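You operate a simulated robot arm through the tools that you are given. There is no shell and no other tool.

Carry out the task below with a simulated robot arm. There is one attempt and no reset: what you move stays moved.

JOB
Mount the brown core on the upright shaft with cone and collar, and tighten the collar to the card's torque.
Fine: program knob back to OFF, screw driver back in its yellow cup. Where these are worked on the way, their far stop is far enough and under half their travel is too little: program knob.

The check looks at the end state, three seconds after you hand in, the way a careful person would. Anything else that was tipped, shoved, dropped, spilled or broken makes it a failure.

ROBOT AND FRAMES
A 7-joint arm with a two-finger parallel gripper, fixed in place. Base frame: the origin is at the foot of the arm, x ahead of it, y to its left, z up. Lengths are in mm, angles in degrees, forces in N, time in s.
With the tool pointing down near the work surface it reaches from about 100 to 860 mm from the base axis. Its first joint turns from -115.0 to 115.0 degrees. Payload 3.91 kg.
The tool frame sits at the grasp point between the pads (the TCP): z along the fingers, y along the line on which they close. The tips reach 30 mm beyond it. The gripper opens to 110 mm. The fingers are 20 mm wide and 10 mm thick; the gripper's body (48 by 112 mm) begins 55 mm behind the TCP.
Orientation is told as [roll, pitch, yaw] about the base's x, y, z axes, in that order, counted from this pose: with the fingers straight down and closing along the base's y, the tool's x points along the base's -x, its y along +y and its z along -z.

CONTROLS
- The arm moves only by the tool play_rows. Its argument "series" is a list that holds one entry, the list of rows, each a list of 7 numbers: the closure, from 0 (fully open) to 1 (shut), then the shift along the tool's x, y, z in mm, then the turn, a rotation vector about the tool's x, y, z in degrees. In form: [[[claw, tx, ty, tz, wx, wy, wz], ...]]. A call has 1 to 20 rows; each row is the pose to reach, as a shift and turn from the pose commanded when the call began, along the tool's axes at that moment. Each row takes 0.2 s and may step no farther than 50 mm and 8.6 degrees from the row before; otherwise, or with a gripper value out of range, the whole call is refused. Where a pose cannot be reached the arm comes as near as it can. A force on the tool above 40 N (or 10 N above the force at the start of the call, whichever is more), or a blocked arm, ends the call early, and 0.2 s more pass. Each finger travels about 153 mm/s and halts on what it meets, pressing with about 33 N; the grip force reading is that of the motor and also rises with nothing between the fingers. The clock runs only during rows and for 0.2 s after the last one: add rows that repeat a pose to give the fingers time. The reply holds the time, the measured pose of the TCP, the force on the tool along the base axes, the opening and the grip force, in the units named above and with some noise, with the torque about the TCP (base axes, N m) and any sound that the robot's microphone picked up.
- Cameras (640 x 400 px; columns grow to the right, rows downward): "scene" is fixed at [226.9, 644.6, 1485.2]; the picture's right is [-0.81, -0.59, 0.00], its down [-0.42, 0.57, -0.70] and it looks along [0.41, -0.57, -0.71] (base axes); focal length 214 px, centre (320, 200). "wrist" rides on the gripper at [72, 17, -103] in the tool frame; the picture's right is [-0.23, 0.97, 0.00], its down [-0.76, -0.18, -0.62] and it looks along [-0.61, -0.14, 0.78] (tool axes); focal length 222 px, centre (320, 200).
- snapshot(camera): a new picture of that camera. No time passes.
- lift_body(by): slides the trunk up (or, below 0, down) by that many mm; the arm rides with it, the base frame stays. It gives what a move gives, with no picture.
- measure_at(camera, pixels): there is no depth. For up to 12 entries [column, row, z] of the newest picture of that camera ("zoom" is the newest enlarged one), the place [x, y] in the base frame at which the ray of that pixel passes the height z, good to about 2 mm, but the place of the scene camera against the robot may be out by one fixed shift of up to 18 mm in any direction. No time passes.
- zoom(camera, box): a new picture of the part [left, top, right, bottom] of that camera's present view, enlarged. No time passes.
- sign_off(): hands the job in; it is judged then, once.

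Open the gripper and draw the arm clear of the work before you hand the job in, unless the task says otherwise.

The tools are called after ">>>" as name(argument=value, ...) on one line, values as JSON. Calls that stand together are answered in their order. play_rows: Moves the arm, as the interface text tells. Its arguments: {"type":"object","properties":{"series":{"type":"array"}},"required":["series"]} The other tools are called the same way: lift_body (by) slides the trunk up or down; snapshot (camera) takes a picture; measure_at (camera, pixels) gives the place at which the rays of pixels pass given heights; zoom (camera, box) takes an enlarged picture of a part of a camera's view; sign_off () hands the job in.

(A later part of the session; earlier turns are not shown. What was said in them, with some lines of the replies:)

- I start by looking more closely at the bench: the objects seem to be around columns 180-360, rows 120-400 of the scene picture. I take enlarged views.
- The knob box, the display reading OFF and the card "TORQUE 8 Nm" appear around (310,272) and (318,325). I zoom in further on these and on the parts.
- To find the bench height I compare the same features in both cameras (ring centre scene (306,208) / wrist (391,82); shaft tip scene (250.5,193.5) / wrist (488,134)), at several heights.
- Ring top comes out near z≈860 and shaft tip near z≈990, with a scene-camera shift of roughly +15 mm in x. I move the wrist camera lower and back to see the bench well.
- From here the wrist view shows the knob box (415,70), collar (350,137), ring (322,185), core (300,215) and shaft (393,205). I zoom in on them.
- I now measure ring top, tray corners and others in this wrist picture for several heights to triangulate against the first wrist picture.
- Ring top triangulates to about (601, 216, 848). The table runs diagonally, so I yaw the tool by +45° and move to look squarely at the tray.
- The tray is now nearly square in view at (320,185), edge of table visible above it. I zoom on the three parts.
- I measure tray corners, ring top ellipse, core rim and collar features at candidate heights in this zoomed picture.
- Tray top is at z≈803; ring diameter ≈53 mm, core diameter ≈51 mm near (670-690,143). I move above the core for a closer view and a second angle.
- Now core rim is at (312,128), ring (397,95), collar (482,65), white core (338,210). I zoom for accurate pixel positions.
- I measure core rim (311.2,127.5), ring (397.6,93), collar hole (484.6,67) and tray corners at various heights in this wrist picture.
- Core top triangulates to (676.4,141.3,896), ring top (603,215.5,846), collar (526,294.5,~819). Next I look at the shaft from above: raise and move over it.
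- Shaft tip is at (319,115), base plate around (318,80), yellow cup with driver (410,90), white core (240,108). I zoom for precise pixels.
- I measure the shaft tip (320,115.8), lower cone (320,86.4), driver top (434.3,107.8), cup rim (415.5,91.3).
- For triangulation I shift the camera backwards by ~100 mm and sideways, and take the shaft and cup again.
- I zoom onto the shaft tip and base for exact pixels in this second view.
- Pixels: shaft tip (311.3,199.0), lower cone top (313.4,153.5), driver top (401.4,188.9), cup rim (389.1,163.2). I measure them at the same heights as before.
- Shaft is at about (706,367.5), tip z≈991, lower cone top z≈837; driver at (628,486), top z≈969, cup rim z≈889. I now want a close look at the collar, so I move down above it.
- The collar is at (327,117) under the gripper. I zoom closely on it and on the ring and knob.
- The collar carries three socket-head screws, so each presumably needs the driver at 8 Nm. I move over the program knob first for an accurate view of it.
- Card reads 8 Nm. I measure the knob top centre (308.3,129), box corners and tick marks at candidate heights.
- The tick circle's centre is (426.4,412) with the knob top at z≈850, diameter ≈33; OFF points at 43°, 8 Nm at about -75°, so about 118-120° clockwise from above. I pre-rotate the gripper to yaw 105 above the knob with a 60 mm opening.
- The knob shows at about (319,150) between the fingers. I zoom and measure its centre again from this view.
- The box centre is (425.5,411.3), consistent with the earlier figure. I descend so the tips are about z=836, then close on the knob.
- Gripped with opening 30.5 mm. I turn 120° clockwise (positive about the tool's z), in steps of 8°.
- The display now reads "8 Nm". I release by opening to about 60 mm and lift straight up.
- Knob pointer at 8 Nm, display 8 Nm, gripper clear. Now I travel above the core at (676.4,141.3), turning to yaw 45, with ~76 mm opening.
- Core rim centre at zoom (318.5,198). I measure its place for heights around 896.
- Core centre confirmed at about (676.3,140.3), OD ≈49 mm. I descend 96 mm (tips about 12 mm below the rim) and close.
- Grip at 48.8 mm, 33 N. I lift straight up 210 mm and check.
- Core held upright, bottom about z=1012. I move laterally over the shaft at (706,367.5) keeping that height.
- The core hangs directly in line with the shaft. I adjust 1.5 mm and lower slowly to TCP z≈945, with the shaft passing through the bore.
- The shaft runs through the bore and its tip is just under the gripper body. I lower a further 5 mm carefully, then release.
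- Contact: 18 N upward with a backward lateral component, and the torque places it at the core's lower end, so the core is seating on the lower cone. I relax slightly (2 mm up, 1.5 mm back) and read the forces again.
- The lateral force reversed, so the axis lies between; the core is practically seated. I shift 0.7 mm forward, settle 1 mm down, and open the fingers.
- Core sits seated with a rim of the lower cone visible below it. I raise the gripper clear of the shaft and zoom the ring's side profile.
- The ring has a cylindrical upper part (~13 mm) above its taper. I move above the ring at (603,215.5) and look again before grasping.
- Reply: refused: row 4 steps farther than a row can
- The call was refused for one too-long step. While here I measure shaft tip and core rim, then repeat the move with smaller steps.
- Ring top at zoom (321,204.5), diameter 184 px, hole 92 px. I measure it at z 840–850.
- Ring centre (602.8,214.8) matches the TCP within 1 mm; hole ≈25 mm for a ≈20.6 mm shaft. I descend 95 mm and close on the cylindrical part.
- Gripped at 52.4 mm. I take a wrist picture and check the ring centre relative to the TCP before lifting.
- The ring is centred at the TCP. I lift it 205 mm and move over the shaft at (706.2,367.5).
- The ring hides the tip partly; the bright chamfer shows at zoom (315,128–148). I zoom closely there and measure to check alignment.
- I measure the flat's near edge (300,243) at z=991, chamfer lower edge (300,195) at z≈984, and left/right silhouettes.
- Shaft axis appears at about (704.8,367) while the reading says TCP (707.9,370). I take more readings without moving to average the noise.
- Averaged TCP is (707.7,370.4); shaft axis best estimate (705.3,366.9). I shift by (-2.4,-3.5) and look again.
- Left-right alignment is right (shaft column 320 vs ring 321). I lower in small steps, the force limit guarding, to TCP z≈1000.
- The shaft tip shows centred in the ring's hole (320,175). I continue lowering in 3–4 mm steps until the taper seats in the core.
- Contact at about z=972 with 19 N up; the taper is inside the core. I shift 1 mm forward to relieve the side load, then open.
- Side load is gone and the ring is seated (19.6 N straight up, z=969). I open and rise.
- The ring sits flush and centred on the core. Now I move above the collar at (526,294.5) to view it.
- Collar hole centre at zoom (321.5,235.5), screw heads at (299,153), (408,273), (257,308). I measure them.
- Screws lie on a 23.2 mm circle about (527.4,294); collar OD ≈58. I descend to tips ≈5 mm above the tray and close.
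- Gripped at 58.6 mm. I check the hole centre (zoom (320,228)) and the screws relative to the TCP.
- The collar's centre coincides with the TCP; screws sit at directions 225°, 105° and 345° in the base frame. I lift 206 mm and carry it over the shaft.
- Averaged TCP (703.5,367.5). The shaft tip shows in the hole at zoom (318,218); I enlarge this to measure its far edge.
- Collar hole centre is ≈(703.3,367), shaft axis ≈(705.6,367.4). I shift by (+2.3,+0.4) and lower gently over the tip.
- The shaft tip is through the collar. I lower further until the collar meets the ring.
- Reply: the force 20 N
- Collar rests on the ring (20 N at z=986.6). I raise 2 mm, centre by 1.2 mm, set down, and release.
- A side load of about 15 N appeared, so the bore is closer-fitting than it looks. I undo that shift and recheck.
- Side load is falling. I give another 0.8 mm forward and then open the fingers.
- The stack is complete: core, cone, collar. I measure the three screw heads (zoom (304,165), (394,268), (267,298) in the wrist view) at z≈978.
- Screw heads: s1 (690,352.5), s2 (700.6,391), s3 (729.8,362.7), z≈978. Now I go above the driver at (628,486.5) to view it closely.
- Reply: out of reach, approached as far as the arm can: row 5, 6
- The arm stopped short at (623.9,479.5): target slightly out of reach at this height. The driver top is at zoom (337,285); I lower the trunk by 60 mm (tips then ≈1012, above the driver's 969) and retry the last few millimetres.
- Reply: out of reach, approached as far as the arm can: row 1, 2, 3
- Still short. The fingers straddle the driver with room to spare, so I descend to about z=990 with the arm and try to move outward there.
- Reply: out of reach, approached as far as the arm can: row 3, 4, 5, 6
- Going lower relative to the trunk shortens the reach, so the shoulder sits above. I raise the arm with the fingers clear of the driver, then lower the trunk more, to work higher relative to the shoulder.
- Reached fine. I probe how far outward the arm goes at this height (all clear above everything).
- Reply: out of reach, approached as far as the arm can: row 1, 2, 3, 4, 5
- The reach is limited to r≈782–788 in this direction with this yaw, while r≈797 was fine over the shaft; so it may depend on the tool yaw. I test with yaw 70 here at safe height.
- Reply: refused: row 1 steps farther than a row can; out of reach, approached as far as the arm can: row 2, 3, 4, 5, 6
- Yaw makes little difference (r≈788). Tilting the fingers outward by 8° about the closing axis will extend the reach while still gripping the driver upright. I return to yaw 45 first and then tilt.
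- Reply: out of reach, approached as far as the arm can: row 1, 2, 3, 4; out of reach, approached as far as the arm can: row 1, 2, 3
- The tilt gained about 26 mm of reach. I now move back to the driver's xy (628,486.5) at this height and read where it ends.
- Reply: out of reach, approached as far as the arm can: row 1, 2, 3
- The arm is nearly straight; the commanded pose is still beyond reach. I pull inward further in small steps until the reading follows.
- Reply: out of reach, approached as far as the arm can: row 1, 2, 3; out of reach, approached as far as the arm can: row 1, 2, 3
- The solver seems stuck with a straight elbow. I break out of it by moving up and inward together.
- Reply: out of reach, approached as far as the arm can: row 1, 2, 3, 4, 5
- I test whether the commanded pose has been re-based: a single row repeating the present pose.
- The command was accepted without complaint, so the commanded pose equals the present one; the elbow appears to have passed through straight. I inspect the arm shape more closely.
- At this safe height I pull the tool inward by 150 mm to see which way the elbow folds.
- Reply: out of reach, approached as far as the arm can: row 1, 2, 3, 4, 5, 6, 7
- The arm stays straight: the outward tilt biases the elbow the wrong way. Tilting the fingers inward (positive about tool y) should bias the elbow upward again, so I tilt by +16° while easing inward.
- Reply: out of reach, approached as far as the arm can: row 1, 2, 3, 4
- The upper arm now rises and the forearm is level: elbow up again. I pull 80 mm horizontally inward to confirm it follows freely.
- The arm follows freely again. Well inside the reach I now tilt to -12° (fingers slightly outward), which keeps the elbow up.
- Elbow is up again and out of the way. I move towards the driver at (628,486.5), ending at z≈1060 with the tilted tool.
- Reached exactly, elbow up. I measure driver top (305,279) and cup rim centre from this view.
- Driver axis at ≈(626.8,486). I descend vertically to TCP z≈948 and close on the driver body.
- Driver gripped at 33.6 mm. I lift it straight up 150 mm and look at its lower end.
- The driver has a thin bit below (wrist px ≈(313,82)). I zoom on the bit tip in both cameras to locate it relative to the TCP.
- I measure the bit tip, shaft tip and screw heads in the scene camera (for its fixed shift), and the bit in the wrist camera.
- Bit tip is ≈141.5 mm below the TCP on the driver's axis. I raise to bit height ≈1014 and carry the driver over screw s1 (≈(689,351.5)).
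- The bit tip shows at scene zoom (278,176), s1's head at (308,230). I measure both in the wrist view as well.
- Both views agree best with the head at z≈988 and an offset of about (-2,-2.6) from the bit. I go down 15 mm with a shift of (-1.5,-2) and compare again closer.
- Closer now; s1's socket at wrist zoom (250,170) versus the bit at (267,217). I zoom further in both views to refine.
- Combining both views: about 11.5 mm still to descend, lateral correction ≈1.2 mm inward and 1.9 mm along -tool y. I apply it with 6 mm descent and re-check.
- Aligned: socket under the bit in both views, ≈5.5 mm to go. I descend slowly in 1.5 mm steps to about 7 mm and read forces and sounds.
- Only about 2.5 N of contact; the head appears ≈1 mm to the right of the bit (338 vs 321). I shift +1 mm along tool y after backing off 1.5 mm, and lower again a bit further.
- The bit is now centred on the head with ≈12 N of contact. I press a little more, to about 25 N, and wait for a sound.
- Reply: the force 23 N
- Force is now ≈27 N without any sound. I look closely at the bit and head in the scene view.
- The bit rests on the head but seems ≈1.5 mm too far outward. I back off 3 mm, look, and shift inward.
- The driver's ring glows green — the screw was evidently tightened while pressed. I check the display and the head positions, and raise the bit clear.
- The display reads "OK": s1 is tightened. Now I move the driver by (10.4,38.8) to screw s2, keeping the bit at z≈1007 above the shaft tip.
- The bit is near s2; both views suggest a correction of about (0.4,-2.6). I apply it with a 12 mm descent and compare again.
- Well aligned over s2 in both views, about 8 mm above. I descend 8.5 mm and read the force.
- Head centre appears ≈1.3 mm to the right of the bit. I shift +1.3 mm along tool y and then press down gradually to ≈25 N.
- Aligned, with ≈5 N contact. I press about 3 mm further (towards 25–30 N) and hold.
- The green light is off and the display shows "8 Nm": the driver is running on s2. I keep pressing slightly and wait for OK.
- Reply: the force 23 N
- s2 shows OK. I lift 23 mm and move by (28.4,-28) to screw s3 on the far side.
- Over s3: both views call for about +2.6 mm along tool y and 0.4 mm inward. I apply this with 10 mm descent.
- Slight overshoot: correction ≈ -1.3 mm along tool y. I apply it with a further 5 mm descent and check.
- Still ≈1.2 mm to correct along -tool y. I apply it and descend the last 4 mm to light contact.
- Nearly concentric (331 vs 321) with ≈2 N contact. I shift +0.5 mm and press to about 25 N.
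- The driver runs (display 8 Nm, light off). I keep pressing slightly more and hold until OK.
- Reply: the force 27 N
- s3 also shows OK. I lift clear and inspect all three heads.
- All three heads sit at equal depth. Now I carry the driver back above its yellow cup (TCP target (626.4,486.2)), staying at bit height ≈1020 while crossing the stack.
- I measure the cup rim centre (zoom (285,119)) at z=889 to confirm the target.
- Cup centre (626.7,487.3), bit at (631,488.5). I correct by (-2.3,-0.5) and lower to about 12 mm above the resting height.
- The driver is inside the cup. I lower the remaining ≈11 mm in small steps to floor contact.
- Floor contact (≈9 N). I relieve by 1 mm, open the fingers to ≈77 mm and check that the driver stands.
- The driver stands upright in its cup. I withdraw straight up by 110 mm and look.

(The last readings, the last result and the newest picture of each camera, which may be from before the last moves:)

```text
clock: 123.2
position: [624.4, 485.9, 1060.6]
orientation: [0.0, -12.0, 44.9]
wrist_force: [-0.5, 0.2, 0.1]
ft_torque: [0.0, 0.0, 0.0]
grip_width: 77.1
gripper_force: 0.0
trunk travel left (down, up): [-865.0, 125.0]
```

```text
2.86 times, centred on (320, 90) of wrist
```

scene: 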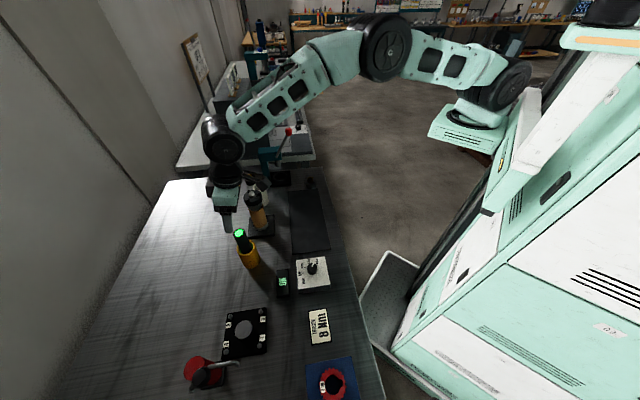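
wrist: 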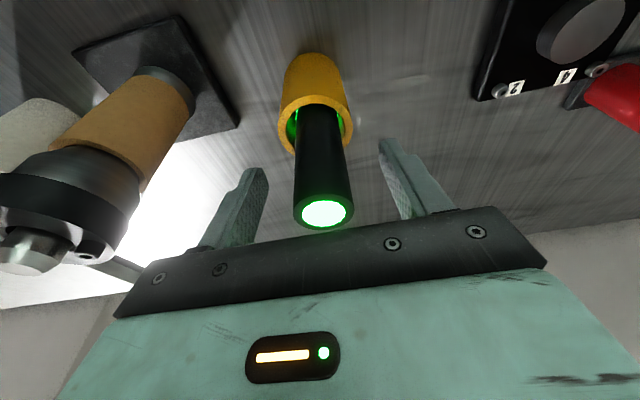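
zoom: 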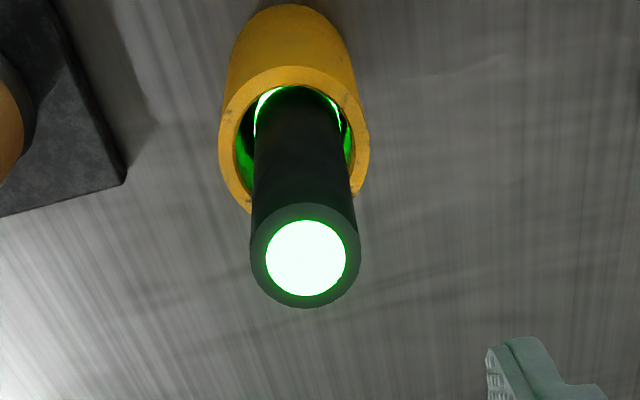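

Driver is back in its cup. Now I return to the knob: move to above (425,411.5) and un-tilt the tool.

>>> play_rows(series=[[[0.3, 36, 16, 0, 0, 0, 0], [0.3, 72, 32, 3, 0, 3, 0], [0.3, 108, 48, 7, 0, 6, 0], [0.3, 144, 64, 11, 0, 9, 0], [0.3, 180, 80, 15, 0, 12, 0], [0.3, 201.8, 88.4, 18.4, 0, 12, 0], [0.3, 201.8, 88.4, 18.4, 0, 12, 0]]])

>>> snapshot(camera="wrist")

```text
clock: 124.8
position: [424.8, 412.6, 998.5]
orientation: [0.0, -0.1, 45.0]
wrist_force: [0.1, -0.6, -0.2]
ft_torque: [-0.01, 0.0, 0.01]
grip_width: 76.9
gripper_force: 0.1
trunk travel left (down, up): [-865.0, 125.0]
```

```text
taken
```

wrist: 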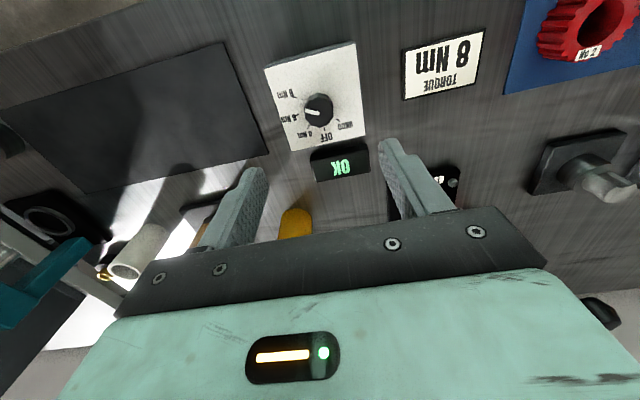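

Now I rotate to yaw -13 with a 60 mm opening and descend to z≈900 above the knob.

>>> play_rows(series=[[[0.45, 0, 0, 12, 0, 0, 7.3], [0.45, 0, 0, 24, 0, 0, 14.5], [0.45, 0, 0, 36, 0, 0, 21.8], [0.45, 0, 0, 48, 0, 0, 29], [0.45, 0, 0, 60, 0, 0, 36.3], [0.45, 0, 0, 72, 0, 0, 43.5], [0.45, 0, 0, 85, 0, 0, 50.8], [0.45, 0, 0, 98, 0, 0, 58], [0.45, 0, 0, 98, 0, 0, 58]]])

>>> snapshot(camera="wrist")

>>> zoom(camera="wrist", box=[240, 60, 400, 220])

```text
clock: 126.8
position: [425.0, 410.1, 901.2]
orientation: [0.1, 0.0, -13.1]
wrist_force: [0.1, -0.4, -0.8]
ft_torque: [0.0, 0.01, -0.01]
grip_width: 60.5
gripper_force: 0.1
trunk travel left (down, up): [-865.0, 125.0]
```

```text
taken
```

wrist: 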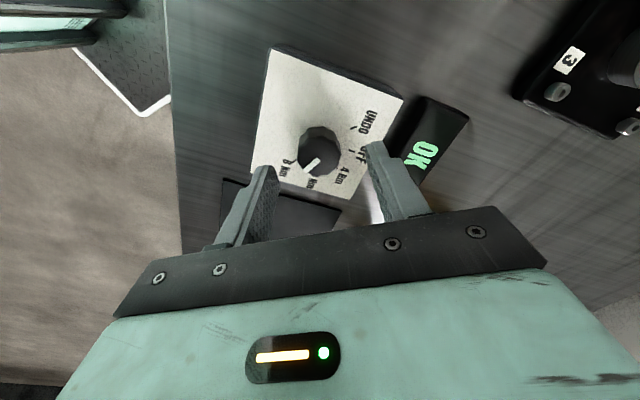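

```text
2.50 times, centred on (320, 140) of wrist
```

zoom: 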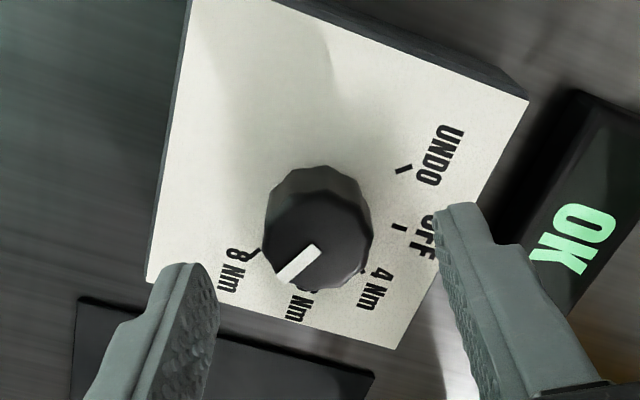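

The knob is centred between the fingers. I descend to z≈866 and close on it.

>>> play_rows(series=[[[0.45, 0, 0, 12, 0, 0, 0], [0.45, 0, 0, 24, 0, 0, 0], [0.45, 0, 0, 35, 0, 0, 0], [0.45, 0, 0, 35, 0, 0, 0], [0.6, 0, 0, 35, 0, 0, 0], [0.7, 0, 0, 35, 0, 0, 0], [0.76, 0, 0, 35, 0, 0, 0], [0.76, 0, 0, 35, 0, 0, 0]]])

```text
clock: 128.6
position: [425.6, 410.0, 866.7]
orientation: [-0.1, 0.0, -13.0]
wrist_force: [-1.5, -9.4, -0.3]
ft_torque: [-0.01, 0.11, 0.04]
grip_width: 30.4
gripper_force: 44.7
trunk travel left (down, up): [-865.0, 125.0]
```

Gripped at 30.4 mm. I turn the knob back 118° counter-clockwise (negative about tool z), easing the side load with a 0.8 mm shift.

>>> play_rows(series=[[[0.76, 0, -0.8, 0, 0, 0, -8], [0.76, 0, -0.8, 0, 0, 0, -16], [0.76, 0, -0.8, 0, 0, 0, -24], [0.76, 0, -0.8, 0, 0, 0, -32], [0.76, 0, -0.8, 0, 0, 0, -40], [0.76, 0, -0.8, 0, 0, 0, -48], [0.76, 0, -0.8, 0, 0, 0, -56], [0.76, 0, -0.8, 0, 0, 0, -64], [0.76, 0, -0.8, 0, 0, 0, -72], [0.76, 0, -0.8, 0, 0, 0, -80], [0.76, 0, -0.8, 0, 0, 0, -88], [0.76, 0, -0.8, 0, 0, 0, -96], [0.76, 0, -0.8, 0, 0, 0, -104], [0.76, 0, -0.8, 0, 0, 0, -112], [0.76, 0, -0.8, 0, 0, 0, -118], [0.76, 0, -0.8, 0, 0, 0, -118]]])

>>> snapshot(camera="wrist")

>>> zoom(camera="scene", box=[260, 235, 350, 305])

```text
clock: 132.0
position: [424.7, 410.1, 867.0]
orientation: [-0.1, -0.1, 105.1]
wrist_force: [-5.3, -2.8, 10.9]
ft_torque: [0.84, 0.43, 0.01]
grip_width: 30.4
gripper_force: 44.8
trunk travel left (down, up): [-865.0, 125.0]
```

```text
taken
```

wrist: 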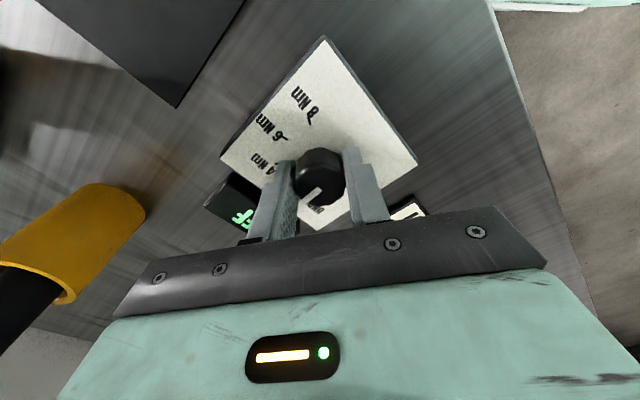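

```text
5.71 times, centred on (305, 270) of scene
```

zoom: 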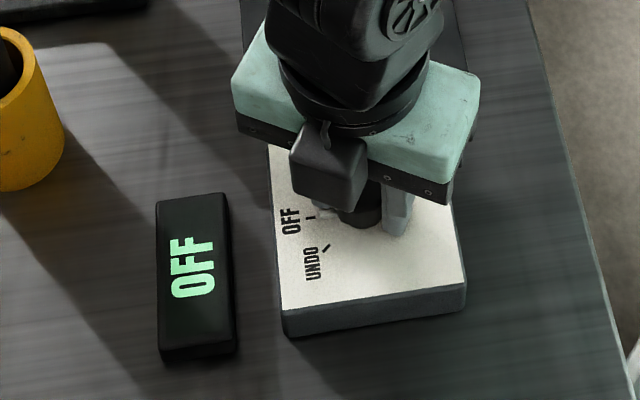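

The display reads OFF. I release the knob, lift straight up and verify the pointer.

>>> play_rows(series=[[[0.6, 0, 0, 0, 0, 0, 0], [0.45, 0, 0, 0, 0, 0, 0], [0.45, 0, 0, 0, 0, 0, 0], [0.45, 0, 0, -20, 0, 0, 0], [0.45, 0, 0, -55, 0, 0, 0], [0.45, 0, 0, -100, 0, 0, 0], [0.45, 0, 0, -145, 0, 0, 0], [0.45, 0, 0, -190, 0, 0, 0], [0.45, 0, 0, -190, 0, 0, 0]]])

>>> zoom(camera="scene", box=[260, 235, 350, 305])

>>> zoom(camera="wrist", box=[240, 20, 400, 180])

```text
clock: 134.0
position: [423.3, 409.3, 1057.6]
orientation: [0.0, 0.1, 104.9]
wrist_force: [0.2, 0.4, 0.7]
ft_torque: [0.01, 0.03, 0.01]
grip_width: 60.5
gripper_force: 0.0
trunk travel left (down, up): [-865.0, 125.0]
```

```text
5.71 times, centred on (305, 270) of scene
```

zoom: 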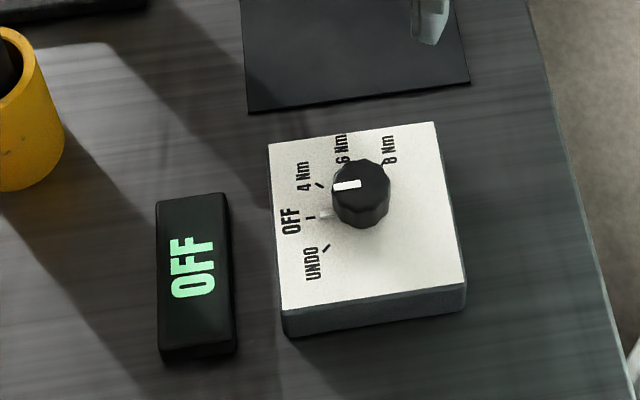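

```text
2.50 times, centred on (320, 100) of wrist
```

zoom: 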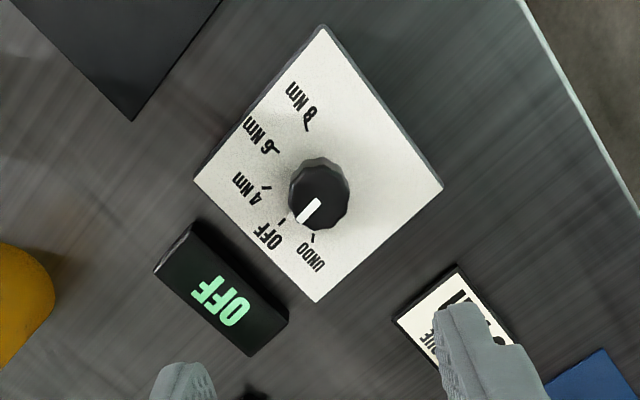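

Pointer and display are at OFF. I now open fully and retreat up and back towards the robot, turning the tool back, then raise the trunk.

>>> play_rows(series=[[[0.3, 0, 0, -30, 0, 0, 0], [0.1, 0, 0, -60, 0, 0, 7.5], [0, 19, 18, -90, 0, 0, 15], [0, 38, 37, -100, 0, 0, 22.5], [0, 57, 55, -100, 0, 0, 30], [0, 75, 73, -100, 0, 0, 37.5], [0, 94, 92, -100, 0, 0, 45], [0, 113, 110, -100, 0, 0, 52.5], [0, 131, 128, -100, 0, 0, 60], [0, 131, 128, -100, 0, 0, 60]]])

>>> lift_body(by=60)

>>> snapshot(camera="scene")

>>> zoom(camera="scene", box=[220, 160, 300, 275])

>>> zoom(camera="scene", box=[170, 160, 370, 400])

```text
clock: 136.2
position: [335.5, 251.3, 1156.8]
orientation: [0.0, 0.0, 44.9]
wrist_force: [0.2, 0.1, 0.7]
ft_torque: [0.0, 0.03, -0.03]
grip_width: 110.1
gripper_force: 0.0
trunk travel left (down, up): [-865.0, 125.0]
```

```text
clock: 137.2
position: [335.9, 251.9, 1217.1]
orientation: [0.0, 0.0, 45.0]
wrist_force: [-0.6, 0.4, 0.9]
ft_torque: [0.01, -0.02, -0.02]
grip_width: 109.9
gripper_force: 0.1
trunk travel left (down, up): [-925.0, 65.0]
```

```text
taken
```

scene: 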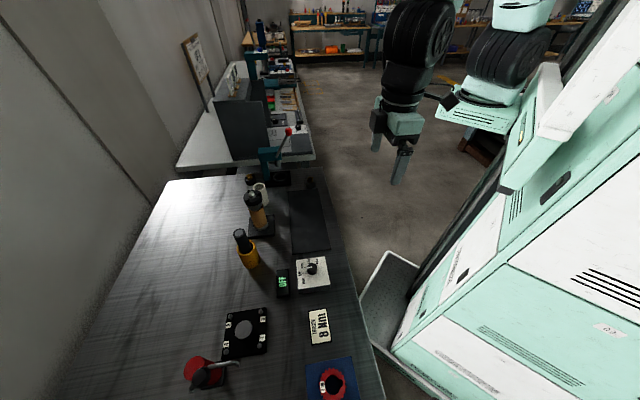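

```text
3.48 times, centred on (260, 218) of scene
```

zoom: 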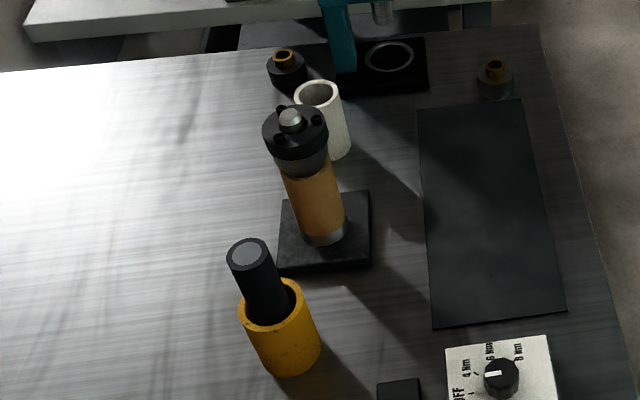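

```text
1.67 times, centred on (270, 280) of scene
```

zoom: 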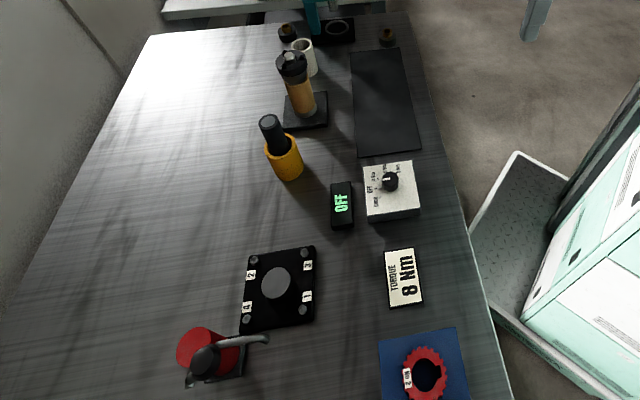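

Everything looks in place. One last close look at the stack for seating and tilt before handing in.

>>> zoom(camera="scene", box=[238, 180, 278, 240])

>>> zoom(camera="wrist", box=[220, 60, 420, 240])

```text
6.67 times, centred on (258, 210) of scene
```

zoom: 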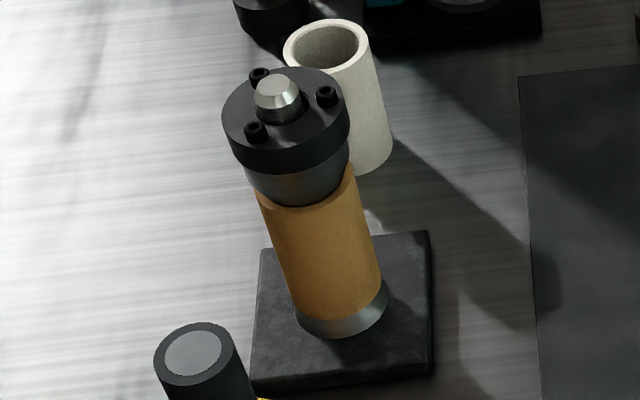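

```text
2.22 times, centred on (320, 150) of wrist
```

zoom: 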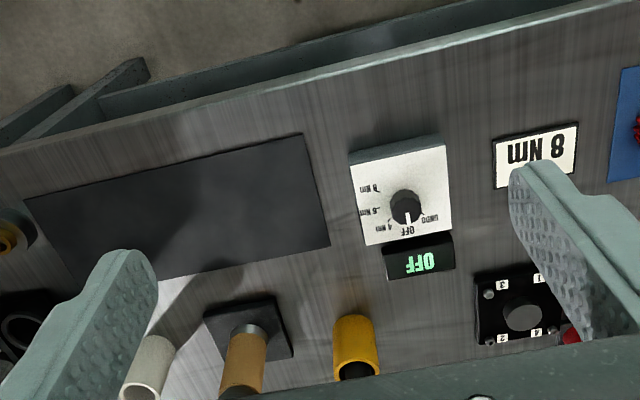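

Stack is straight: core on the lower cone, upper cone in its bore, collar flat on top with three screws tightened. The driver is in its cup, knob and display are at OFF, and the arm is clear and open. I hand in.

>>> sign_off()

```text
The job is handed in.
```

The brown core is on the shaft, with the cone seated in its bore and the collar flat on top. All three collar screws were tightened at 8 Nm, the figure on the card, and the display showed "OK" after each one. I tightened each screw once and did not go round a second time.

- **Program knob:** I turned it to 8 Nm for the work and back to OFF afterwards. The display reads OFF.
- **Screw driver:** It is standing upright in its yellow cup.
- **Arm:** The gripper is open and drawn back clear of the bench.

In the last pictures nothing else on the bench looked tipped or shifted. I have handed the job in, and the reply did not include a verdict.
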